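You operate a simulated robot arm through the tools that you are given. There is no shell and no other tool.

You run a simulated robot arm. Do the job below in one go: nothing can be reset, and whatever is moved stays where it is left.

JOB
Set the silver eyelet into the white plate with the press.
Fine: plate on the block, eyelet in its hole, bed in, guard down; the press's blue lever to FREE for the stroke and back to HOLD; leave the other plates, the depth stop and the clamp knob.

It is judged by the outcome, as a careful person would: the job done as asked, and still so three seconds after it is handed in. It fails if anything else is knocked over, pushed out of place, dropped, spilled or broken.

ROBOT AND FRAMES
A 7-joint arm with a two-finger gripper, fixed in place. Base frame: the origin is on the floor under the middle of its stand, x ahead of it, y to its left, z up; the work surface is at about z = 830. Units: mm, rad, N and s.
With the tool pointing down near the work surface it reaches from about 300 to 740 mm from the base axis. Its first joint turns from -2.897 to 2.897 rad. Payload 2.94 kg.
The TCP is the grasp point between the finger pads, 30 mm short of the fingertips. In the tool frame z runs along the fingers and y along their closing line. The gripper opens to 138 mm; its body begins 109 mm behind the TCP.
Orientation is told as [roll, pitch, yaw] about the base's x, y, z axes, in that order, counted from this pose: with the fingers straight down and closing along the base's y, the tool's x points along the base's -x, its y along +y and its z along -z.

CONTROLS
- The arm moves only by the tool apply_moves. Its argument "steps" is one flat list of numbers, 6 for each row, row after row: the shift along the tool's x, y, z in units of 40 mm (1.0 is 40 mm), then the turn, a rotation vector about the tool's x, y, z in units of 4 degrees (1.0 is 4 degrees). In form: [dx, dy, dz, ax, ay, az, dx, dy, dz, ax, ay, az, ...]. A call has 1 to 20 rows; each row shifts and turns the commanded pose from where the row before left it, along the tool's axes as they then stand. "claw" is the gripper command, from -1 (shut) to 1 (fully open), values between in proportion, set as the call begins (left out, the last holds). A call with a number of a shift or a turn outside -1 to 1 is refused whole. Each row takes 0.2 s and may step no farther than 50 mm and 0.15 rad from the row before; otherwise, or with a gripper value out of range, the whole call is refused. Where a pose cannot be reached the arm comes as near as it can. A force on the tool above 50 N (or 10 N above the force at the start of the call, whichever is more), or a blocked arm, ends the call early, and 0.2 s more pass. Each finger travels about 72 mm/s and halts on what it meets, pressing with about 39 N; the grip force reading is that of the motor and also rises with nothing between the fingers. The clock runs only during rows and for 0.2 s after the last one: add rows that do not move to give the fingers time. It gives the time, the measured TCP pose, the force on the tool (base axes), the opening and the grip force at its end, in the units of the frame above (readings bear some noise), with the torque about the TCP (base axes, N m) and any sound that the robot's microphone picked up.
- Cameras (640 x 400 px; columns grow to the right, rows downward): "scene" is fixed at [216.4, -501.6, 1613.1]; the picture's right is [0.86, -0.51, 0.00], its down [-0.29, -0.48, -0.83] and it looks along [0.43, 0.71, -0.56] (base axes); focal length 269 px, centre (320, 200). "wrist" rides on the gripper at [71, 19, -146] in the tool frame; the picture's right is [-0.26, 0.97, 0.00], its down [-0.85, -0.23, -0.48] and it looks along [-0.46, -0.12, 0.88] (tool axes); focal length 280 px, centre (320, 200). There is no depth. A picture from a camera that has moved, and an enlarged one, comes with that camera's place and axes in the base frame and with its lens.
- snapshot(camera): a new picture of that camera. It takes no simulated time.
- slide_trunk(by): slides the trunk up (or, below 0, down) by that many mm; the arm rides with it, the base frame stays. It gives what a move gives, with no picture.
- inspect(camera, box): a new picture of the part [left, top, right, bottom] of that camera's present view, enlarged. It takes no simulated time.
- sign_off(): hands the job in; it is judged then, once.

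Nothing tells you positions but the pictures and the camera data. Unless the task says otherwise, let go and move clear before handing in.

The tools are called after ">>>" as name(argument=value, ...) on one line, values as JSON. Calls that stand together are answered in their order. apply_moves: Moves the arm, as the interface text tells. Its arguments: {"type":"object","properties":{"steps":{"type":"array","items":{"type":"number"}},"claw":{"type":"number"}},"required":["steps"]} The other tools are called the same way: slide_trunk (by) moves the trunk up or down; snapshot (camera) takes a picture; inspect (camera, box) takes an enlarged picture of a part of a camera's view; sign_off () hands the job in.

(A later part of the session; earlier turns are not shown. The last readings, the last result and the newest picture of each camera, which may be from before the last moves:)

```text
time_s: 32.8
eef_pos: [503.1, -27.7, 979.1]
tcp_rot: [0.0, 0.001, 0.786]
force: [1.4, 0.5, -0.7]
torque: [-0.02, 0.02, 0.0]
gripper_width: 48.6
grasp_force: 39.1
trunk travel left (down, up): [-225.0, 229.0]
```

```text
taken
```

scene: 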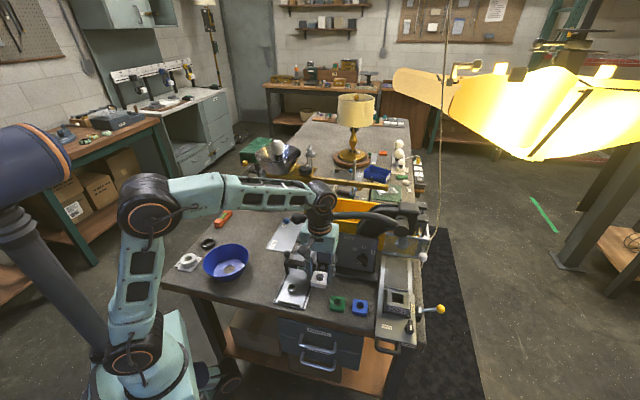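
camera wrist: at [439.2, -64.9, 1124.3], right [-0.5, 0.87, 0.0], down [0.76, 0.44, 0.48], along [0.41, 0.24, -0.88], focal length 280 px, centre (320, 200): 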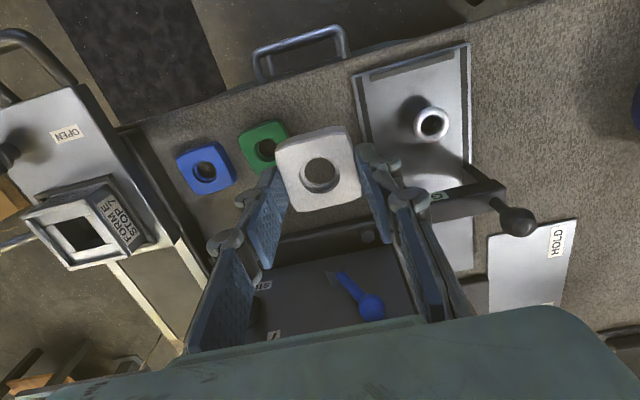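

The plate hangs centred under the tool. I'll move part of the way toward the bed and measure the block's pocket from closer.

>>> apply_moves(steps=[0, -0.9, 0, 0, 0, 0, 0, -0.9, 0, 0, 0, 0, 0, -0.9, 0, 0, 0, 0, 0, -0.9, 0, 0, 0, 0, 0, 0, 0, 0, 0, 0])

>>> snapshot(camera="wrist")

>>> inspect(camera="wrist", box=[120, 110, 320, 260])

```text
time_s: 34.0
eef_pos: [606.9, -131.3, 980.8]
tcp_rot: [-0.001, 0.0, 0.786]
force: [0.3, 0.2, -0.3]
torque: [0.01, 0.02, 0.03]
gripper_width: 48.6
grasp_force: 39.0
trunk travel left (down, up): [-225.0, 229.0]
```

```text
taken
camera wrist: at [543.7, -167.9, 1126.2], right [-0.5, 0.87, 0.0], down [0.76, 0.44, 0.48], along [0.41, 0.24, -0.88], focal length 280 px, centre (320, 200)
```

wrist: 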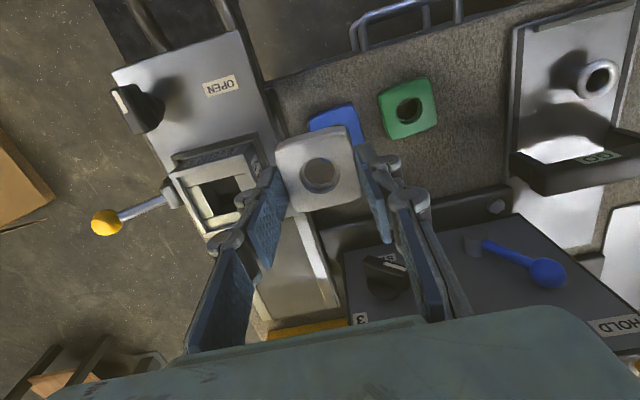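

```text
2.67 times, centred on (220, 185) of wrist
camera zoom: at [543.7, -167.9, 1126.2], right [-0.5, 0.87, 0.0], down [0.76, 0.44, 0.48], along [0.41, 0.24, -0.88], focal length 748 px, centre (587, 240)
```

zoom: 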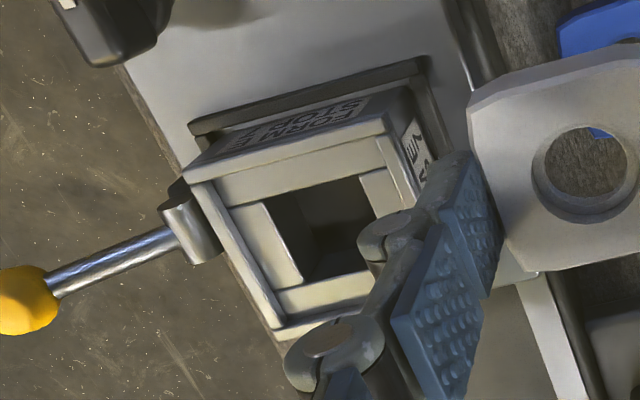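

I measure the block's inner opening at e1 ≈ 615, e2 ≈ 357, with the ledge near z 908. The pocket looks only slightly larger than the plate, so I want a better view. I'll move in front of the block so it shows between the fingers.

>>> apply_moves(steps=[0.617, -0.775, 0, 0, 0, 0, 0.617, -0.775, 0, 0, 0, 0, 0.617, -0.775, 0, 0, 0, 0, 0, 0, 0, 0, 0, 0])

>>> snapshot(camera="wrist")

>>> inspect(camera="wrist", box=[280, 190, 400, 290])

```text
time_s: 35.0
eef_pos: [621.2, -250.3, 982.5]
tcp_rot: [0.0, 0.001, 0.786]
force: [0.1, -0.6, -0.8]
torque: [0.03, 0.01, -0.02]
gripper_width: 48.8
grasp_force: 39.3
trunk travel left (down, up): [-225.0, 229.0]
```

```text
taken
camera wrist: at [557.0, -285.8, 1127.8], right [-0.5, 0.87, 0.0], down [0.76, 0.44, 0.48], along [0.41, 0.24, -0.88], focal length 280 px, centre (320, 200)
```

wrist: 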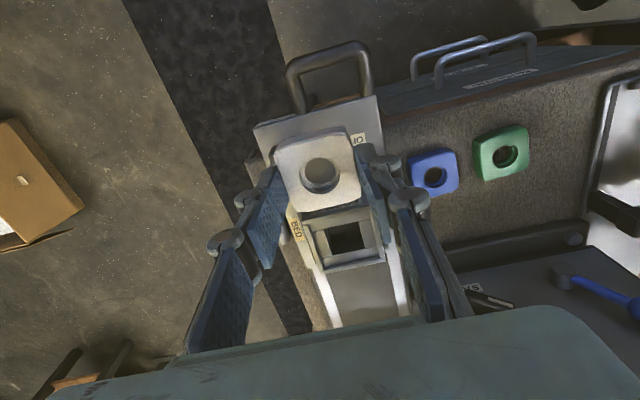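

```text
4.00 times, centred on (340, 240) of wrist
camera zoom: at [557.0, -285.8, 1127.8], right [-0.5, 0.87, 0.0], down [0.76, 0.44, 0.48], along [0.41, 0.24, -0.88], focal length 1122 px, centre (240, 40)
```

zoom: 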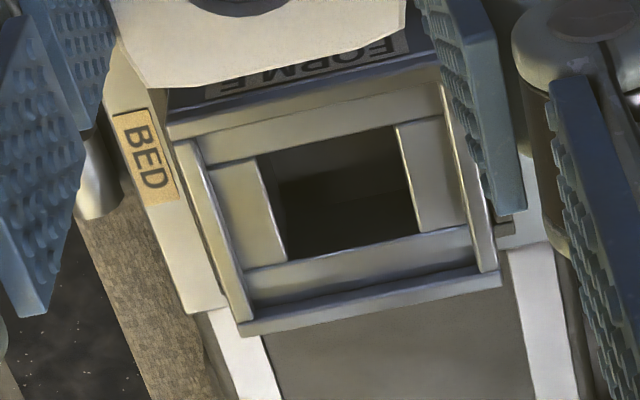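

>>> inspect(camera="wrist", box=[312, 200, 368, 240])

>>> inspect(camera="wrist", box=[334, 200, 412, 280])

>>> inspect(camera="wrist", box=[315, 230, 385, 280])

```text
10.00 times, centred on (340, 220) of wrist
camera zoom: at [557.0, -285.8, 1127.8], right [-0.5, 0.87, 0.0], down [0.76, 0.44, 0.48], along [0.41, 0.24, -0.88], focal length 2804 px, centre (120, 0)
```

zoom: 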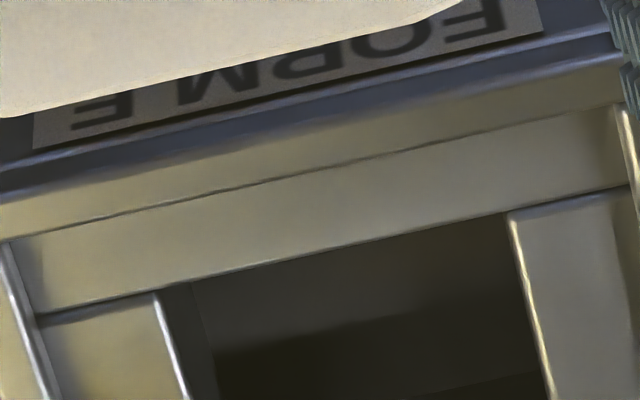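

```text
5.00 times, centred on (373, 240) of wrist
camera zoom: at [557.0, -285.8, 1127.8], right [-0.5, 0.87, 0.0], down [0.76, 0.44, 0.48], along [0.41, 0.24, -0.88], focal length 1402 px, centre (55, 0)
```

zoom: 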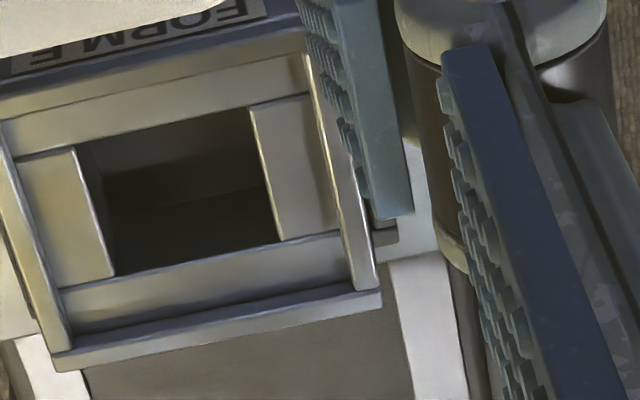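

```text
8.00 times, centred on (350, 255) of wrist
camera zoom: at [557.0, -285.8, 1127.8], right [-0.5, 0.87, 0.0], down [0.76, 0.44, 0.48], along [0.41, 0.24, -0.88], focal length 2243 px, centre (80, -240)
```

zoom: 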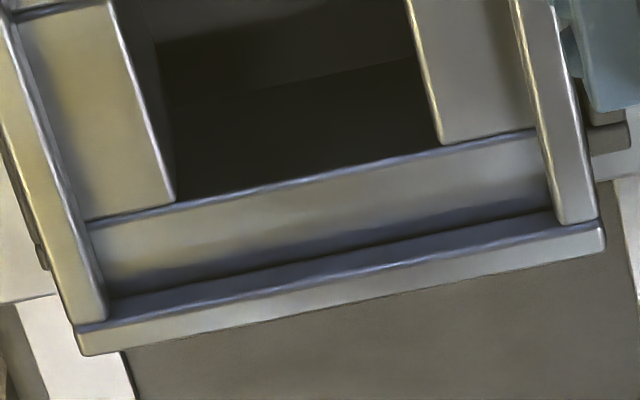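

The block's pocket is about 57.5 mm square, centred at e1 = 614.9, e2 = 355.9, with a rim about 4 mm high and the ledge near z 908. The plate is 49 mm, so about 4 mm is spare on each side. I'll move the plate straight over the pocket and check.

>>> apply_moves(steps=[-0.785, -0.0075, 0, 0, 0, 0, -0.785, -0.0075, 0, 0, 0, 0, -0.785, -0.0075, 0, 0, 0, 0, 0, 0, 0, 0, 0, 0])

>>> snapshot(camera="wrist")

>>> snapshot(camera="scene")

>>> inspect(camera="scene", box=[360, 190, 460, 330])

```text
time_s: 36.0
eef_pos: [674.9, -181.1, 976.5]
tcp_rot: [0.001, 0.001, 0.785]
force: [0.8, 0.5, -0.8]
torque: [-0.03, 0.01, -0.01]
gripper_width: 48.8
grasp_force: 38.6
out of reach, approached as far as the arm can: row 3
trunk travel left (down, up): [-225.0, 229.0]
```

```text
taken
camera wrist: at [610.9, -218.6, 1122.4], right [-0.5, 0.87, 0.0], down [0.76, 0.44, 0.48], along [0.41, 0.24, -0.88], focal length 280 px, centre (320, 200)
```

wrist: 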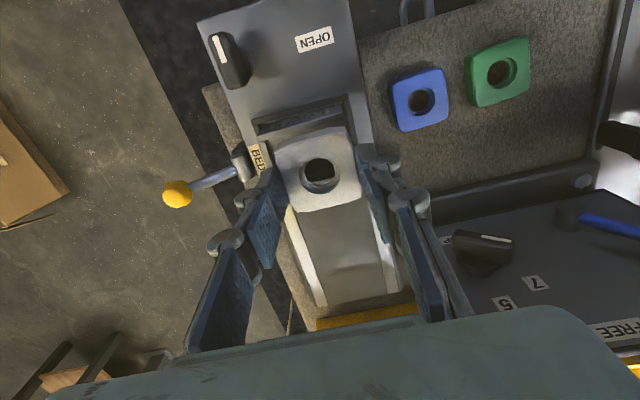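

```text
taken
```

scene: 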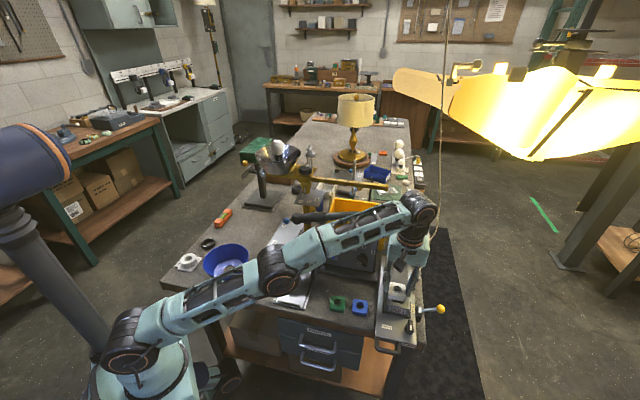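

```text
2.86 times, centred on (410, 260) of scene
camera zoom: at [216.4, -501.6, 1613.1], right [0.86, -0.51, 0.0], down [-0.29, -0.48, -0.83], along [0.43, 0.71, -0.56], focal length 768 px, centre (63, 29)
```

zoom: 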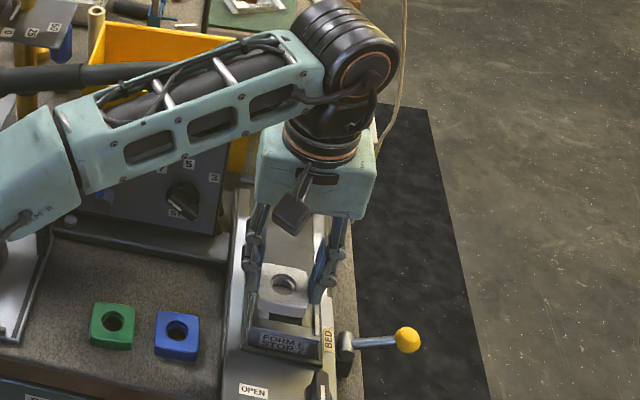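

That spot is just out of reach with the trunk this low, because the shoulder is well below the wrist. I'll raise the trunk, which lifts the plate straight up, and then come down over the pocket.

>>> slide_trunk(by=170)

>>> snapshot(camera="scene")

```text
time_s: 37.9
eef_pos: [674.8, -181.0, 1146.5]
tcp_rot: [0.0, -0.002, 0.784]
force: [-0.1, 0.2, -1.1]
torque: [0.01, 0.01, -0.04]
gripper_width: 48.9
grasp_force: 38.7
trunk travel left (down, up): [-395.0, 59.0]
```

```text
taken
```

scene: 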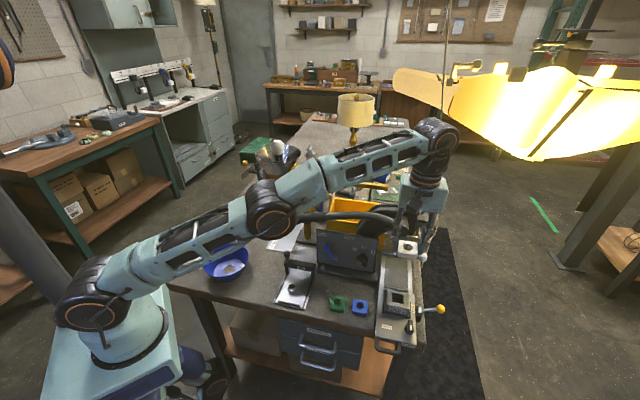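

>>> apply_moves(steps=[0, 0, 1, 0, 0, 0, 0, 0, 1, 0, 0, 0, 0, 0, 1, 0, 0, 0, 0, 0, 1, 0, 0, 0, 0, 0, 0, 0, 0, 0])

>>> snapshot(camera="wrist")

```text
time_s: 39.1
eef_pos: [672.1, -181.9, 985.6]
tcp_rot: [-0.001, -0.002, 0.785]
force: [0.1, -0.1, -0.1]
torque: [-0.02, 0.0, 0.0]
gripper_width: 48.6
grasp_force: 39.1
trunk travel left (down, up): [-395.0, 59.0]
```

```text
taken
camera wrist: at [608.9, -219.1, 1130.3], right [-0.5, 0.87, 0.0], down [0.76, 0.44, 0.48], along [0.41, 0.24, -0.88], focal length 280 px, centre (320, 200)
```

wrist: 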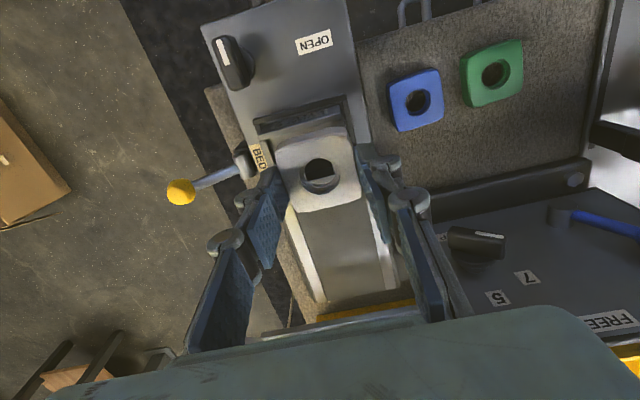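

>>> apply_moves(steps=[-0.26, -0.285, 0, 0, 0, 0, 0, 0, 0.4, 0, 0, 0, 0, 0, 0, 0, 0, 0])

>>> snapshot(camera="wrist")

>>> inspect(camera="wrist", box=[250, 110, 410, 230])

>>> inspect(camera="scene", box=[370, 240, 440, 330])

```text
time_s: 39.9
eef_pos: [687.9, -183.8, 970.4]
tcp_rot: [0.002, 0.0, 0.786]
force: [1.0, 0.4, -0.1]
torque: [0.0, -0.03, -0.03]
gripper_width: 48.6
grasp_force: 39.5
trunk travel left (down, up): [-395.0, 59.0]
```

```text
taken
camera wrist: at [624.3, -219.7, 1115.9], right [-0.5, 0.87, 0.0], down [0.76, 0.44, 0.48], along [0.41, 0.24, -0.88], focal length 280 px, centre (320, 200)
```

wrist: 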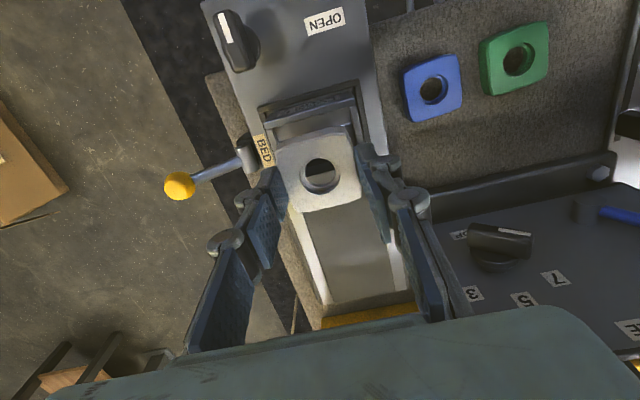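

```text
3.33 times, centred on (330, 170) of wrist
camera zoom: at [624.3, -219.7, 1115.9], right [-0.5, 0.87, 0.0], down [0.76, 0.44, 0.48], along [0.41, 0.24, -0.88], focal length 935 px, centre (287, 300)
```

zoom: 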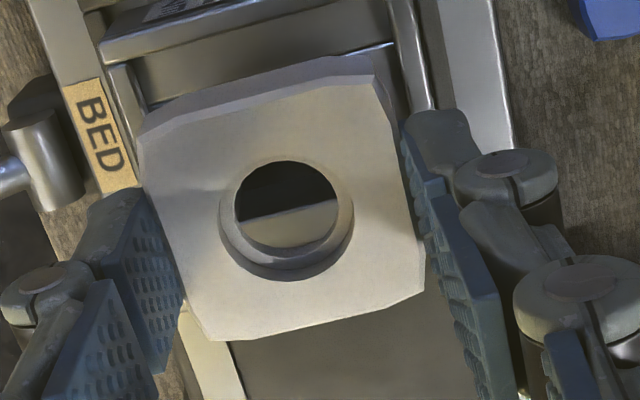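

```text
4.44 times, centred on (405, 285) of scene
camera zoom: at [216.4, -501.6, 1613.1], right [0.86, -0.51, 0.0], down [-0.29, -0.48, -0.83], along [0.43, 0.71, -0.56], focal length 1194 px, centre (-58, -178)
```

zoom: 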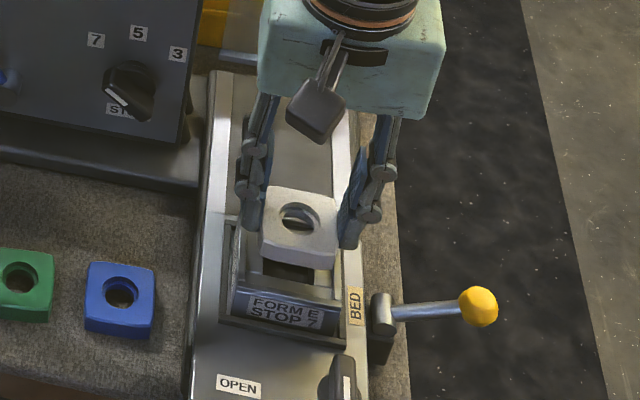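

The plate is lined up over the pocket. I'll lower in small steps, watching the force.

>>> apply_moves(steps=[0, 0, 0.25, 0, 0, 0, 0, 0, 0.2, 0, 0, 0, 0, 0, 0, 0, 0, 0])

>>> inspect(camera="scene", box=[375, 265, 435, 315])

>>> inspect(camera="wrist", box=[250, 110, 410, 230])

```text
time_s: 40.7
eef_pos: [688.4, -182.5, 954.7]
tcp_rot: [0.002, -0.001, 0.785]
force: [-0.5, -0.2, -0.5]
torque: [-0.03, 0.0, 0.01]
gripper_width: 48.9
grasp_force: 39.2
trunk travel left (down, up): [-395.0, 59.0]
```

```text
8.00 times, centred on (405, 290) of scene
camera zoom: at [216.4, -501.6, 1613.1], right [0.86, -0.51, 0.0], down [-0.29, -0.48, -0.83], along [0.43, 0.71, -0.56], focal length 2149 px, centre (-360, -520)
```

zoom: 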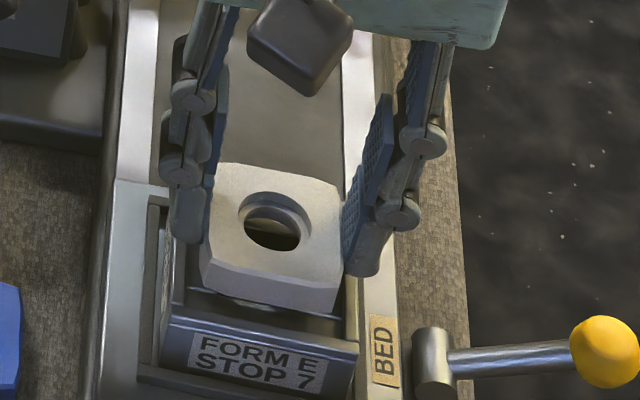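

```text
3.33 times, centred on (330, 170) of wrist
camera zoom: at [624.4, -218.9, 1099.0], right [-0.5, 0.87, 0.0], down [0.76, 0.44, 0.48], along [0.41, 0.24, -0.88], focal length 935 px, centre (287, 300)
```

zoom: 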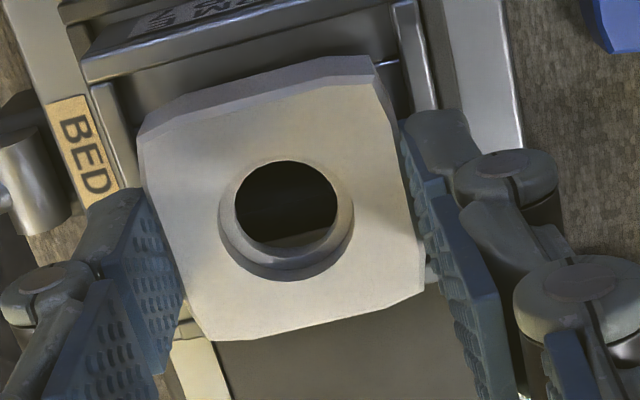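

>>> apply_moves(steps=[0, 0, 0.1, 0, 0, 0, 0, 0, 0, 0, 0, 0])

>>> apply_moves(steps=[0, 0, 0.05, 0, 0, 0, 0, 0, 0, 0, 0, 0])

>>> inspect(camera="scene", box=[375, 265, 435, 315])

>>> inspect(camera="wrist", box=[250, 110, 410, 230])

```text
time_s: 41.3
eef_pos: [687.1, -183.4, 950.0]
tcp_rot: [0.002, -0.001, 0.785]
force: [0.2, -0.4, -0.3]
torque: [0.02, 0.01, -0.03]
gripper_width: 48.9
grasp_force: 38.9
trunk travel left (down, up): [-395.0, 59.0]
```

```text
time_s: 41.9
eef_pos: [689.7, -181.6, 948.1]
tcp_rot: [-0.001, 0.0, 0.784]
force: [0.1, 1.0, -1.4]
torque: [-0.02, -0.02, 0.01]
gripper_width: 48.7
grasp_force: 38.7
trunk travel left (down, up): [-395.0, 59.0]
```

```text
8.00 times, centred on (405, 290) of scene
camera zoom: at [216.4, -501.6, 1613.1], right [0.86, -0.51, 0.0], down [-0.29, -0.48, -0.83], along [0.43, 0.71, -0.56], focal length 2149 px, centre (-360, -520)
```

zoom: 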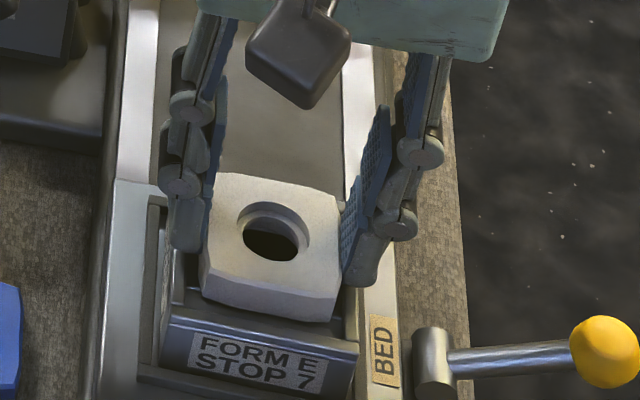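

```text
3.33 times, centred on (330, 170) of wrist
camera zoom: at [625.0, -218.9, 1092.7], right [-0.5, 0.87, 0.0], down [0.76, 0.44, 0.48], along [0.41, 0.24, -0.88], focal length 935 px, centre (287, 300)
```

zoom: 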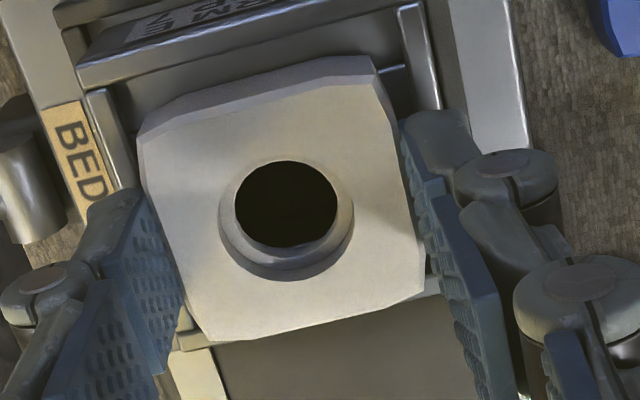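

>>> apply_moves(steps=[0, 0, 0.04, 0, 0, 0, 0, 0, 0, 0, 0, 0])

>>> apply_moves(steps=[0, 0, 0.04, 0, 0, 0, 0, 0, 0, 0, 0, 0])

>>> inspect(camera="scene", box=[375, 265, 435, 315])

>>> inspect(camera="wrist", box=[250, 110, 410, 230])

```text
time_s: 42.5
eef_pos: [690.5, -181.9, 946.5]
tcp_rot: [-0.001, -0.003, 0.786]
force: [-0.3, -0.3, 0.7]
torque: [0.03, 0.04, 0.01]
gripper_width: 48.6
grasp_force: 38.6
trunk travel left (down, up): [-395.0, 59.0]
```

```text
time_s: 43.1
eef_pos: [691.5, -181.9, 945.7]
tcp_rot: [-0.004, -0.002, 0.785]
force: [-2.8, 0.9, 10.0]
torque: [0.09, 0.29, 0.07]
gripper_width: 48.8
grasp_force: 38.9
trunk travel left (down, up): [-395.0, 59.0]
```

```text
8.00 times, centred on (405, 290) of scene
camera zoom: at [216.4, -501.6, 1613.1], right [0.86, -0.51, 0.0], down [-0.29, -0.48, -0.83], along [0.43, 0.71, -0.56], focal length 2149 px, centre (-360, -520)
```

zoom: 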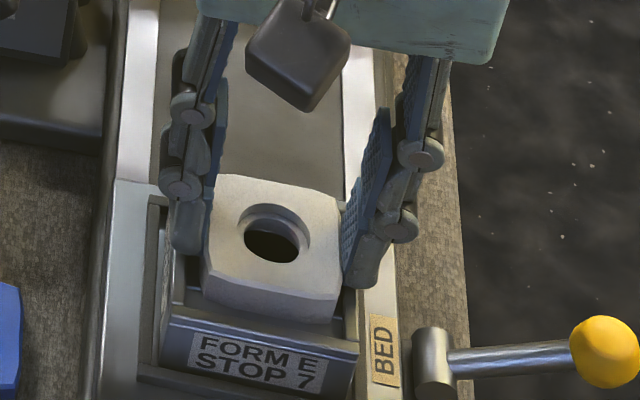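

```text
3.33 times, centred on (330, 170) of wrist
camera zoom: at [625.5, -218.6, 1090.8], right [-0.5, 0.87, 0.0], down [0.76, 0.44, 0.48], along [0.42, 0.24, -0.88], focal length 935 px, centre (287, 300)
```

zoom: 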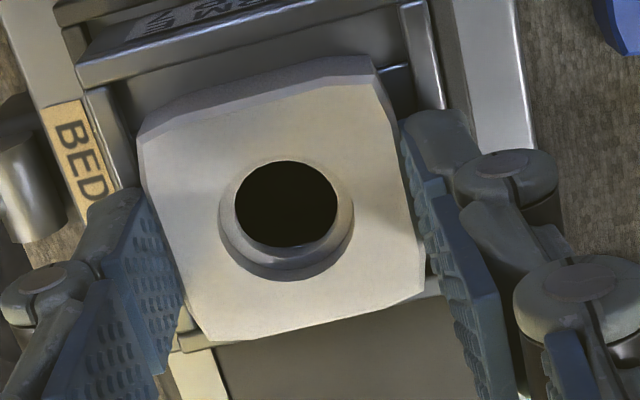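

The plate has touched down on the ledge at z ≈ 908, inside the rim, but it sits about 2.6 mm too far back. I'll lift 2 mm, shift it forward to the middle and set it down again.

>>> apply_moves(steps=[0, 0, -0.07, 0, 0, 0, 0.065, 0.025, 0, 0, 0, 0, 0, 0, 0, 0, 0, 0])

>>> inspect(camera="wrist", box=[250, 110, 410, 230])

```text
time_s: 43.9
eef_pos: [686.0, -184.5, 946.1]
tcp_rot: [0.0, -0.002, 0.786]
force: [-0.6, 0.2, -0.2]
torque: [-0.01, 0.0, -0.03]
gripper_width: 48.5
grasp_force: 39.3
trunk travel left (down, up): [-395.0, 59.0]
```

```text
3.33 times, centred on (330, 170) of wrist
camera zoom: at [623.2, -220.7, 1091.6], right [-0.5, 0.87, 0.0], down [0.76, 0.44, 0.48], along [0.41, 0.24, -0.88], focal length 935 px, centre (287, 300)
```

zoom: 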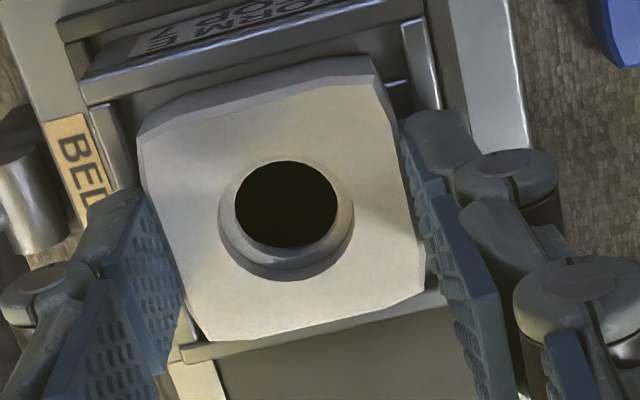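

>>> apply_moves(steps=[0, 0.012, 0.025, 0, 0, 0, 0, 0, 0, 0, 0, 0])

>>> apply_moves(steps=[0, 0, 0, 0, 0, 0, 0, 0, 0, 0, 0, 0, 0, 0, 0, 0, 0, 0], claw=0.0)

>>> inspect(camera="wrist", box=[250, 110, 410, 230])

>>> inspect(camera="scene", box=[375, 265, 435, 315])

```text
time_s: 44.5
eef_pos: [686.8, -184.2, 946.6]
tcp_rot: [-0.001, 0.0, 0.785]
force: [0.1, 0.1, -0.3]
torque: [0.05, 0.02, -0.03]
gripper_width: 49.0
grasp_force: 38.6
trunk travel left (down, up): [-395.0, 59.0]
```

```text
time_s: 45.3
eef_pos: [688.8, -183.5, 945.3]
tcp_rot: [-0.002, 0.0, 0.785]
force: [0.8, -0.6, -0.1]
torque: [0.01, 0.01, 0.0]
gripper_width: 68.8
grasp_force: 0.1
trunk travel left (down, up): [-395.0, 59.0]
```

```text
3.33 times, centred on (330, 170) of wrist
camera zoom: at [623.4, -220.5, 1091.2], right [-0.5, 0.87, 0.0], down [0.76, 0.44, 0.48], along [0.41, 0.24, -0.88], focal length 935 px, centre (287, 300)
```

zoom: 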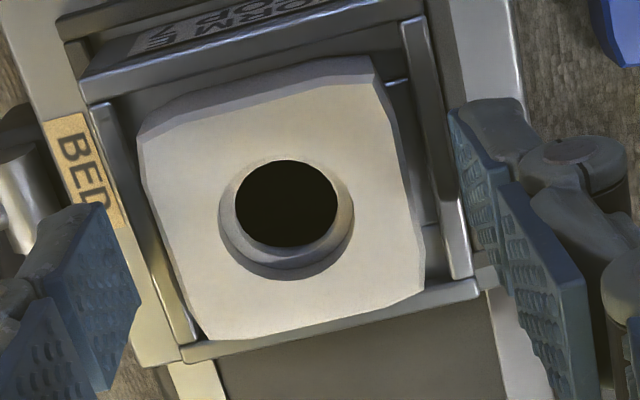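

```text
8.00 times, centred on (405, 290) of scene
camera zoom: at [216.4, -501.6, 1613.1], right [0.86, -0.51, 0.0], down [-0.29, -0.48, -0.83], along [0.43, 0.71, -0.56], focal length 2149 px, centre (-360, -520)
```

zoom: 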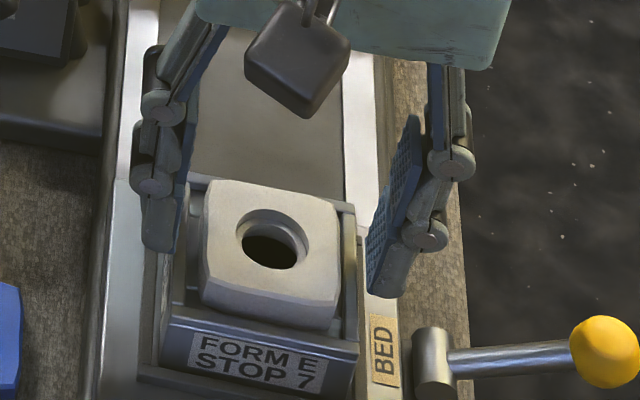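

The plate sits squarely in the pocket and is released, with its hole centre at e1 ≈ 615.8, e2 ≈ 355.6. I'll rise and go to the eyelet on the tray.

>>> apply_moves(steps=[0, 0, -0.4, 0, 0, 0, 0, 0, -0.8, 0, 0, 0, 0, 0, -0.7, 0, 0, 0, 0, 0.959, 0, 0, 0, 0, 0, 0.959, 0, 0, 0, 0, 0, 0.959, 0, 0, 0, 0, 0, 0.959, 0, 0, 0, 0, 0, 0.959, 0, 0, 0, 0, 0, 0.959, 0, 0, 0, 0, 0, 0.959, 0, 0, 0, 0, 0, 0.959, 0, 0, 0, 0, 0, 0.959, 0, 0, 0, 0, 0, 0, 0, 0, 0, 0])

>>> snapshot(camera="wrist")

>>> inspect(camera="scene", box=[260, 190, 440, 330])

```text
time_s: 48.1
eef_pos: [442.9, 62.1, 1019.2]
tcp_rot: [0.001, 0.0, 0.785]
force: [0.1, 0.1, -0.3]
torque: [0.02, -0.03, -0.04]
gripper_width: 68.9
grasp_force: 0.0
trunk travel left (down, up): [-395.0, 59.0]
```

```text
taken
camera wrist: at [378.4, 25.5, 1165.3], right [-0.5, 0.87, 0.0], down [0.76, 0.44, 0.48], along [0.41, 0.24, -0.88], focal length 280 px, centre (320, 200)
```

wrist: 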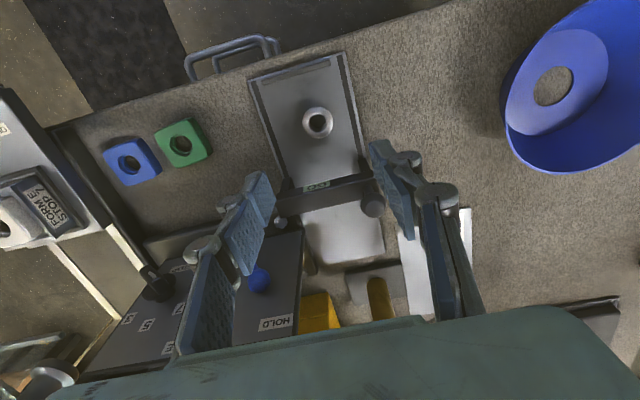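

```text
2.86 times, centred on (350, 260) of scene
camera zoom: at [216.4, -501.6, 1613.1], right [0.86, -0.51, 0.0], down [-0.29, -0.48, -0.83], along [0.43, 0.71, -0.56], focal length 768 px, centre (234, 29)
```

zoom: 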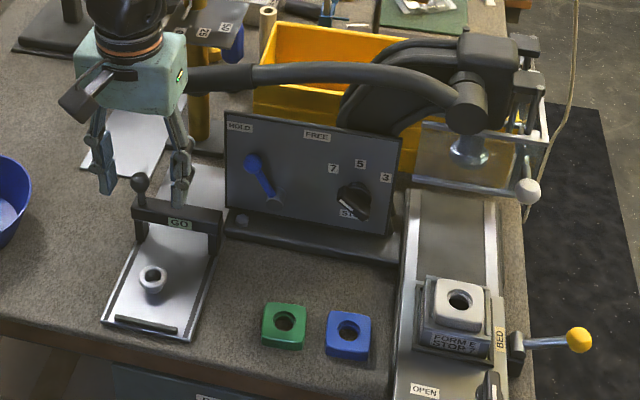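

>>> inspect(camera="wrist", box=[240, 50, 400, 210])

>>> inspect(camera="wrist", box=[290, 95, 350, 145])

```text
2.50 times, centred on (320, 130) of wrist
camera zoom: at [378.4, 25.5, 1165.3], right [-0.5, 0.87, 0.0], down [0.76, 0.44, 0.48], along [0.41, 0.24, -0.88], focal length 701 px, centre (320, 375)
```

zoom: 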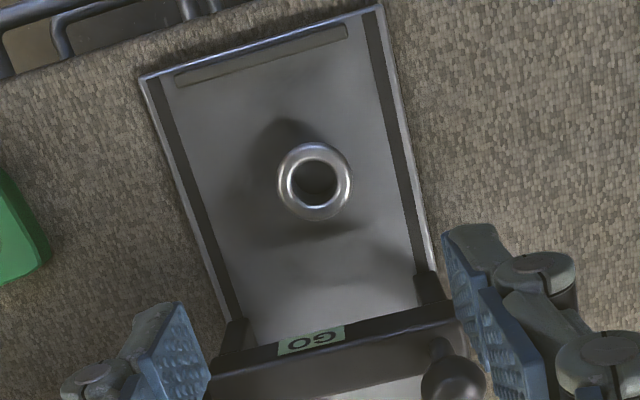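

```text
8.00 times, centred on (320, 120) of wrist
camera zoom: at [378.4, 25.5, 1165.3], right [-0.5, 0.87, 0.0], down [0.76, 0.44, 0.48], along [0.41, 0.24, -0.88], focal length 2243 px, centre (320, 840)
```

zoom: 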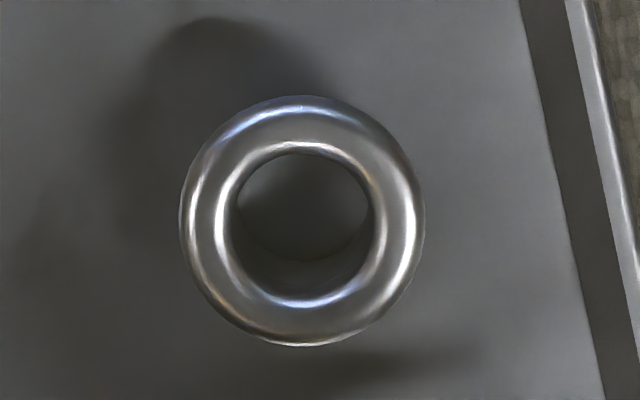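

The eyelet's flange is 33 mm across, centred at e1 ≈ 270.6, e2 ≈ 354.9, with its rim at about z 855–859. I'll narrow the gripper and come down over it.

>>> apply_moves(steps=[0.043, -0.053, 0.8, 0, 0, 0, 0, 0, 0.9, 0, 0, 0, 0, 0, 0.9, 0, 0, 0, 0, 0, 0.3, 0, 0, 0, 0, 0, 0, 0, 0, 0], claw=-0.246)

>>> snapshot(camera="wrist")

>>> inspect(camera="wrist", box=[270, 110, 390, 210])

>>> inspect(camera="scene", box=[260, 250, 340, 310])

```text
time_s: 49.3
eef_pos: [442.6, 58.5, 908.5]
tcp_rot: [-0.001, 0.0, 0.784]
force: [0.0, 0.1, 0.5]
torque: [0.0, 0.01, -0.02]
gripper_width: 51.9
grasp_force: 0.0
trunk travel left (down, up): [-395.0, 59.0]
```

```text
taken
camera wrist: at [379.4, 21.6, 1053.4], right [-0.5, 0.87, 0.0], down [0.76, 0.44, 0.48], along [0.41, 0.24, -0.88], focal length 280 px, centre (320, 200)
```

wrist: 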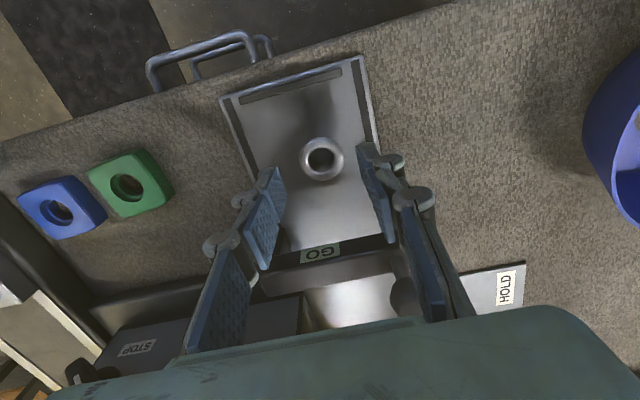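

```text
4.00 times, centred on (330, 160) of wrist
camera zoom: at [379.4, 21.6, 1053.4], right [-0.5, 0.87, 0.0], down [0.76, 0.44, 0.48], along [0.41, 0.24, -0.88], focal length 1122 px, centre (280, 360)
```

zoom: 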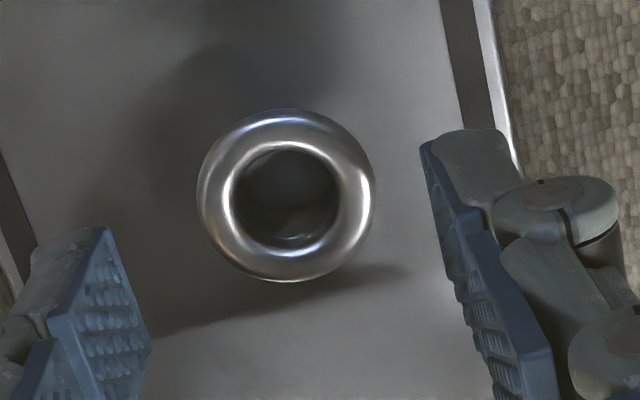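

```text
6.67 times, centred on (300, 280) of scene
camera zoom: at [216.4, -501.6, 1613.1], right [0.86, -0.51, 0.0], down [-0.29, -0.48, -0.83], along [0.43, 0.71, -0.56], focal length 1791 px, centre (453, -333)
```

zoom: 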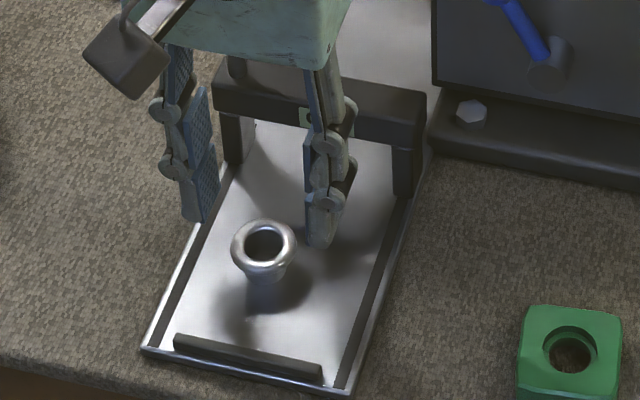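

>>> apply_moves(steps=[0, 0.03, 0.4, 0, 0, 0, 0, 0, 0.36, 0, 0, 0, 0, 0, 0, 0, 0, 0])

>>> inspect(camera="wrist", box=[260, 120, 400, 240])

>>> inspect(camera="scene", box=[270, 260, 330, 310])

```text
time_s: 50.1
eef_pos: [443.2, 58.4, 878.2]
tcp_rot: [0.0, 0.0, 0.786]
force: [0.3, -0.6, 0.5]
torque: [0.05, 0.01, -0.01]
gripper_width: 52.3
grasp_force: 0.1
trunk travel left (down, up): [-395.0, 59.0]
```

```text
3.33 times, centred on (330, 180) of wrist
camera zoom: at [379.6, 21.2, 1022.3], right [-0.5, 0.87, 0.0], down [0.76, 0.44, 0.48], along [0.41, 0.24, -0.88], focal length 935 px, centre (287, 267)
```

zoom: 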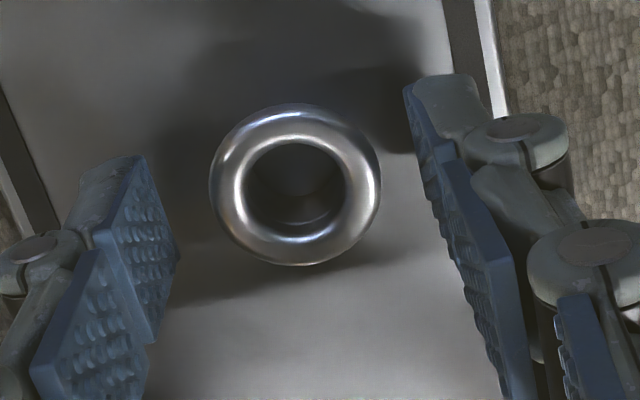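

```text
8.00 times, centred on (300, 285) of scene
camera zoom: at [216.4, -501.6, 1613.1], right [0.86, -0.51, 0.0], down [-0.29, -0.48, -0.83], along [0.43, 0.71, -0.56], focal length 2149 px, centre (480, -480)
```

zoom: 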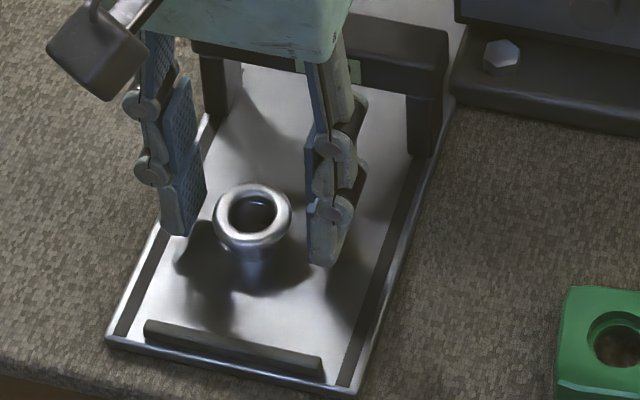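

>>> apply_moves(steps=[0, 0.03, -0.05, 0, 0, 0, 0, 0, 0, 0, 0, 0])

>>> apply_moves(steps=[0, 0, 0, 0, 0, 0, 0, 0, 0, 0, 0, 0, 0, 0, 0, 0, 0, 0, 0, 0, 0, 0, 0, 0], claw=-0.65)

>>> inspect(camera="wrist", box=[260, 120, 400, 240])

>>> inspect(camera="scene", box=[270, 260, 330, 310])

```text
time_s: 50.7
eef_pos: [442.4, 60.1, 878.9]
tcp_rot: [0.0, -0.001, 0.786]
force: [-1.1, -0.4, 0.0]
torque: [0.0, 0.04, 0.01]
gripper_width: 52.1
grasp_force: 0.1
trunk travel left (down, up): [-395.0, 59.0]
```

```text
time_s: 51.7
eef_pos: [442.0, 58.6, 879.2]
tcp_rot: [0.0, 0.0, 0.786]
force: [0.8, -0.1, 0.0]
torque: [0.03, 0.01, -0.02]
gripper_width: 32.1
grasp_force: 39.0
trunk travel left (down, up): [-395.0, 59.0]
```

```text
3.33 times, centred on (330, 180) of wrist
camera zoom: at [378.5, 22.0, 1023.6], right [-0.5, 0.87, 0.0], down [0.76, 0.44, 0.48], along [0.41, 0.24, -0.88], focal length 935 px, centre (287, 267)
```

zoom: 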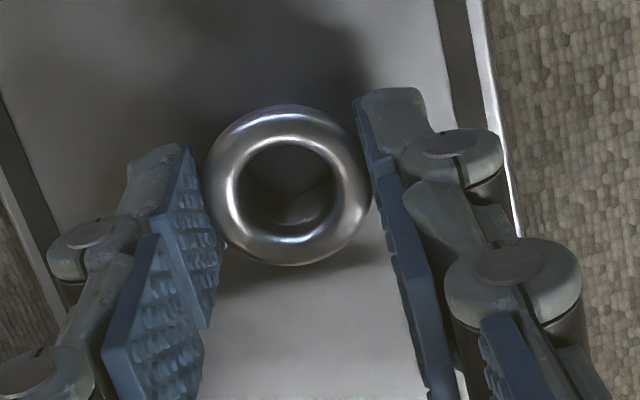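

```text
8.00 times, centred on (300, 285) of scene
camera zoom: at [216.4, -501.6, 1613.1], right [0.86, -0.51, 0.0], down [-0.29, -0.48, -0.83], along [0.43, 0.71, -0.56], focal length 2149 px, centre (480, -480)
```

zoom: 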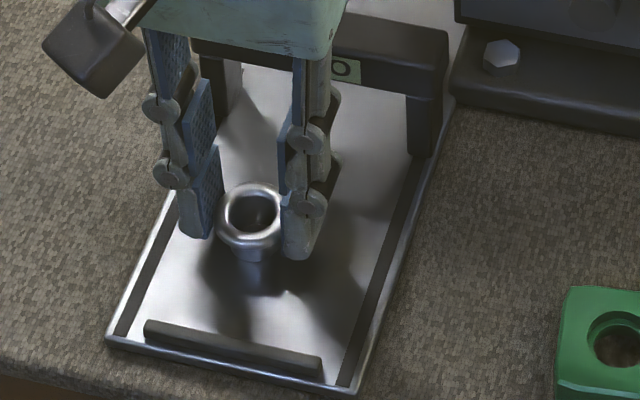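

The eyelet is gripped by its flange at 32.1 mm. I'll lift it and check that it hangs straight.

>>> apply_moves(steps=[0, 0, -0.3, 0, 0, 0, 0, 0, -0.6, 0, 0, 0, 0, 0, -0.8, 0, 0, 0, 0, 0, -0.8, 0, 0, 0, 0, 0, -0.8, 0, 0, 0, 0, 0, 0, 0, 0, 0])

>>> inspect(camera="wrist", box=[260, 120, 400, 240])

>>> inspect(camera="scene", box=[270, 210, 350, 270])

```text
time_s: 53.1
eef_pos: [438.9, 61.3, 1008.5]
tcp_rot: [0.001, 0.0, 0.787]
force: [0.2, 0.3, 0.0]
torque: [0.03, 0.01, 0.01]
gripper_width: 32.4
grasp_force: 38.7
trunk travel left (down, up): [-395.0, 59.0]
```

```text
3.33 times, centred on (330, 180) of wrist
camera zoom: at [375.2, 24.4, 1154.3], right [-0.5, 0.87, 0.0], down [0.76, 0.44, 0.48], along [0.41, 0.24, -0.88], focal length 935 px, centre (287, 267)
```

zoom: 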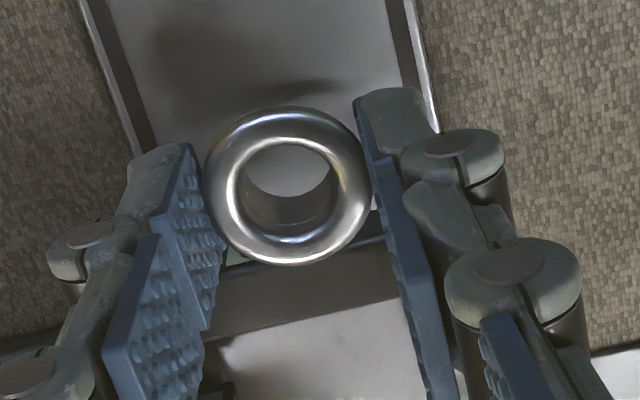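

```text
6.67 times, centred on (310, 240) of scene
camera zoom: at [216.4, -501.6, 1613.1], right [0.86, -0.51, 0.0], down [-0.29, -0.48, -0.83], along [0.43, 0.71, -0.56], focal length 1791 px, centre (387, -67)
```

zoom: 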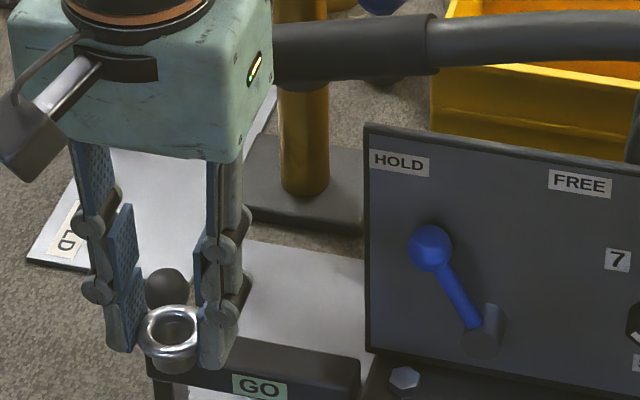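

>>> apply_moves(steps=[0, -0.96, 0, 0, 0, 0, 0, -0.96, 0, 0, 0, 0, 0, -0.96, 0, 0, 0, 0, 0, -0.96, 0, 0, 0, 0, 0, -0.96, 0, 0, 0, 0, 0, -0.96, 0, 0, 0, 0, 0, -0.96, 0, 0, 0, 0, 0, -0.96, 0, 0, 0, 0, 0, -0.96, 0, 0, 0, 0, 0, 0, 0, 0, 0, 0, 0, 0, 0, 0, 0, 0])

>>> snapshot(camera="wrist")

>>> inspect(camera="wrist", box=[240, 110, 400, 230])

>>> inspect(camera="scene", box=[360, 220, 440, 320])

```text
time_s: 55.5
eef_pos: [683.9, -186.0, 1009.5]
tcp_rot: [0.0, 0.0, 0.785]
force: [0.4, 0.1, -0.9]
torque: [0.0, 0.03, 0.0]
gripper_width: 31.9
grasp_force: 38.8
trunk travel left (down, up): [-395.0, 59.0]
```

```text
taken
camera wrist: at [620.0, -221.2, 1153.9], right [-0.5, 0.87, 0.0], down [0.76, 0.44, 0.48], along [0.41, 0.24, -0.88], focal length 280 px, centre (320, 200)
```

wrist: 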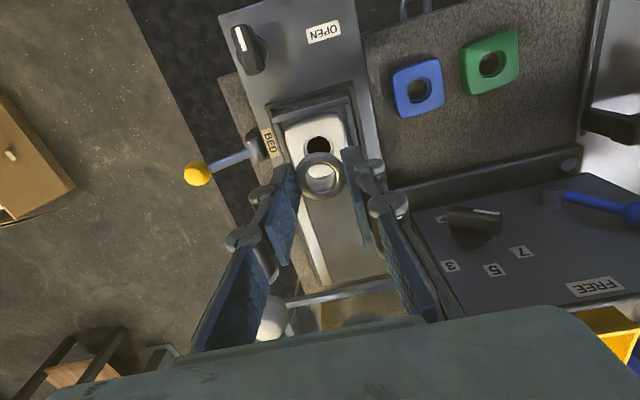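

```text
3.33 times, centred on (320, 170) of wrist
camera zoom: at [620.0, -221.2, 1153.9], right [-0.5, 0.87, 0.0], down [0.76, 0.44, 0.48], along [0.41, 0.24, -0.88], focal length 935 px, centre (320, 300)
```

zoom: 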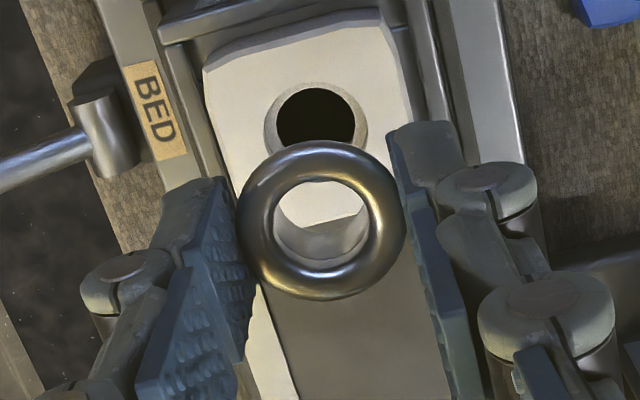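

```text
4.00 times, centred on (400, 270) of scene
camera zoom: at [216.4, -501.6, 1613.1], right [0.86, -0.51, 0.0], down [-0.29, -0.48, -0.83], along [0.43, 0.71, -0.56], focal length 1075 px, centre (0, -80)
```

zoom: 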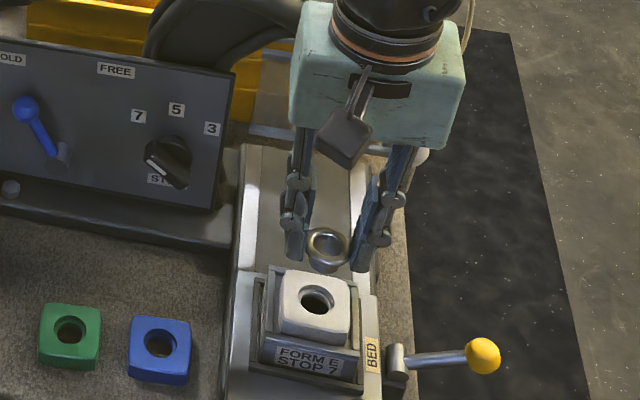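

The eyelet hangs straight, and by the picture the hole lies about 1.5 mm to the right of it. I'll correct and lower to just above the plate, then look again.

>>> apply_moves(steps=[-0.0125, -0.035, 0.4, 0, 0, 0, 0, 0, 0.4, 0, 0, 0, 0, 0, 0, 0, 0, 0])

>>> inspect(camera="wrist", box=[260, 110, 380, 220])

>>> inspect(camera="scene", box=[375, 255, 435, 305])

```text
time_s: 56.3
eef_pos: [685.5, -186.0, 976.0]
tcp_rot: [-0.001, 0.001, 0.785]
force: [0.5, 0.4, 0.2]
torque: [0.05, 0.01, -0.02]
gripper_width: 32.2
grasp_force: 39.1
trunk travel left (down, up): [-395.0, 59.0]
```

```text
3.64 times, centred on (320, 165) of wrist
camera zoom: at [622.8, -223.0, 1121.5], right [-0.5, 0.87, 0.0], down [0.76, 0.44, 0.48], along [0.41, 0.24, -0.88], focal length 1020 px, centre (320, 327)
```

zoom: 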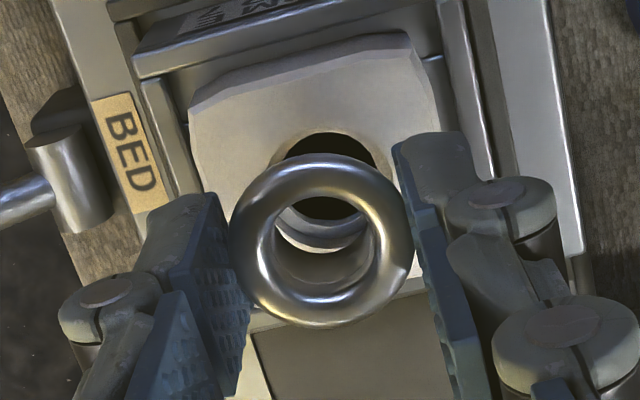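

```text
8.00 times, centred on (405, 280) of scene
camera zoom: at [216.4, -501.6, 1613.1], right [0.86, -0.51, 0.0], down [-0.29, -0.48, -0.83], along [0.43, 0.71, -0.56], focal length 2149 px, centre (-360, -440)
```

zoom: 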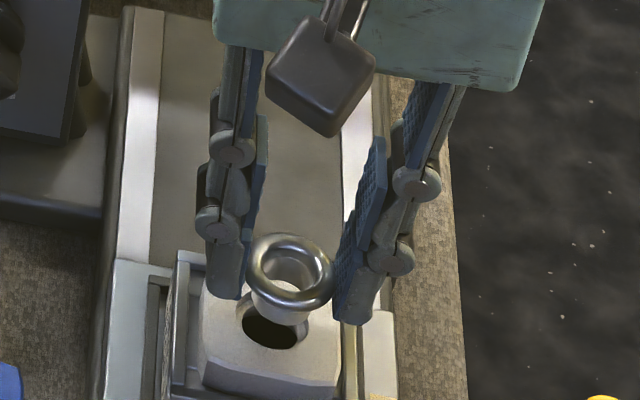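

>>> inspect(camera="wrist", box=[290, 120, 360, 205])

>>> inspect(camera="scene", box=[392, 278, 424, 308])

```text
4.71 times, centred on (325, 162) of wrist
camera zoom: at [622.8, -223.0, 1121.5], right [-0.5, 0.87, 0.0], down [0.76, 0.44, 0.48], along [0.41, 0.24, -0.88], focal length 1320 px, centre (296, 376)
```

zoom: 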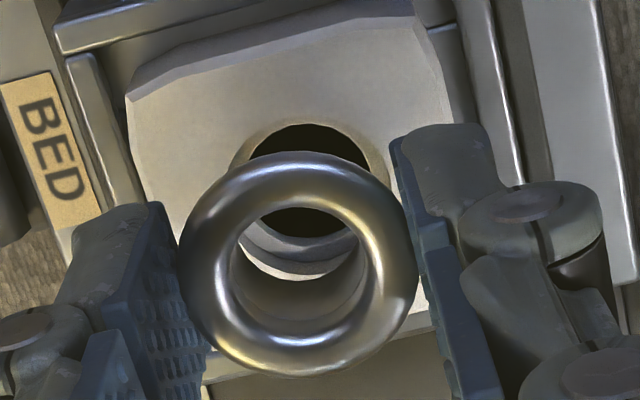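

```text
13.33 times, centred on (408, 293) of scene
camera zoom: at [216.4, -501.6, 1613.1], right [0.86, -0.51, 0.0], down [-0.29, -0.48, -0.83], along [0.43, 0.71, -0.56], focal length 3582 px, centre (-853, -1040)
```

zoom: 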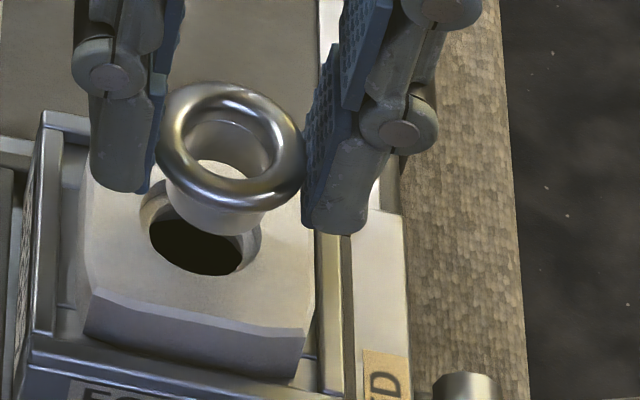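

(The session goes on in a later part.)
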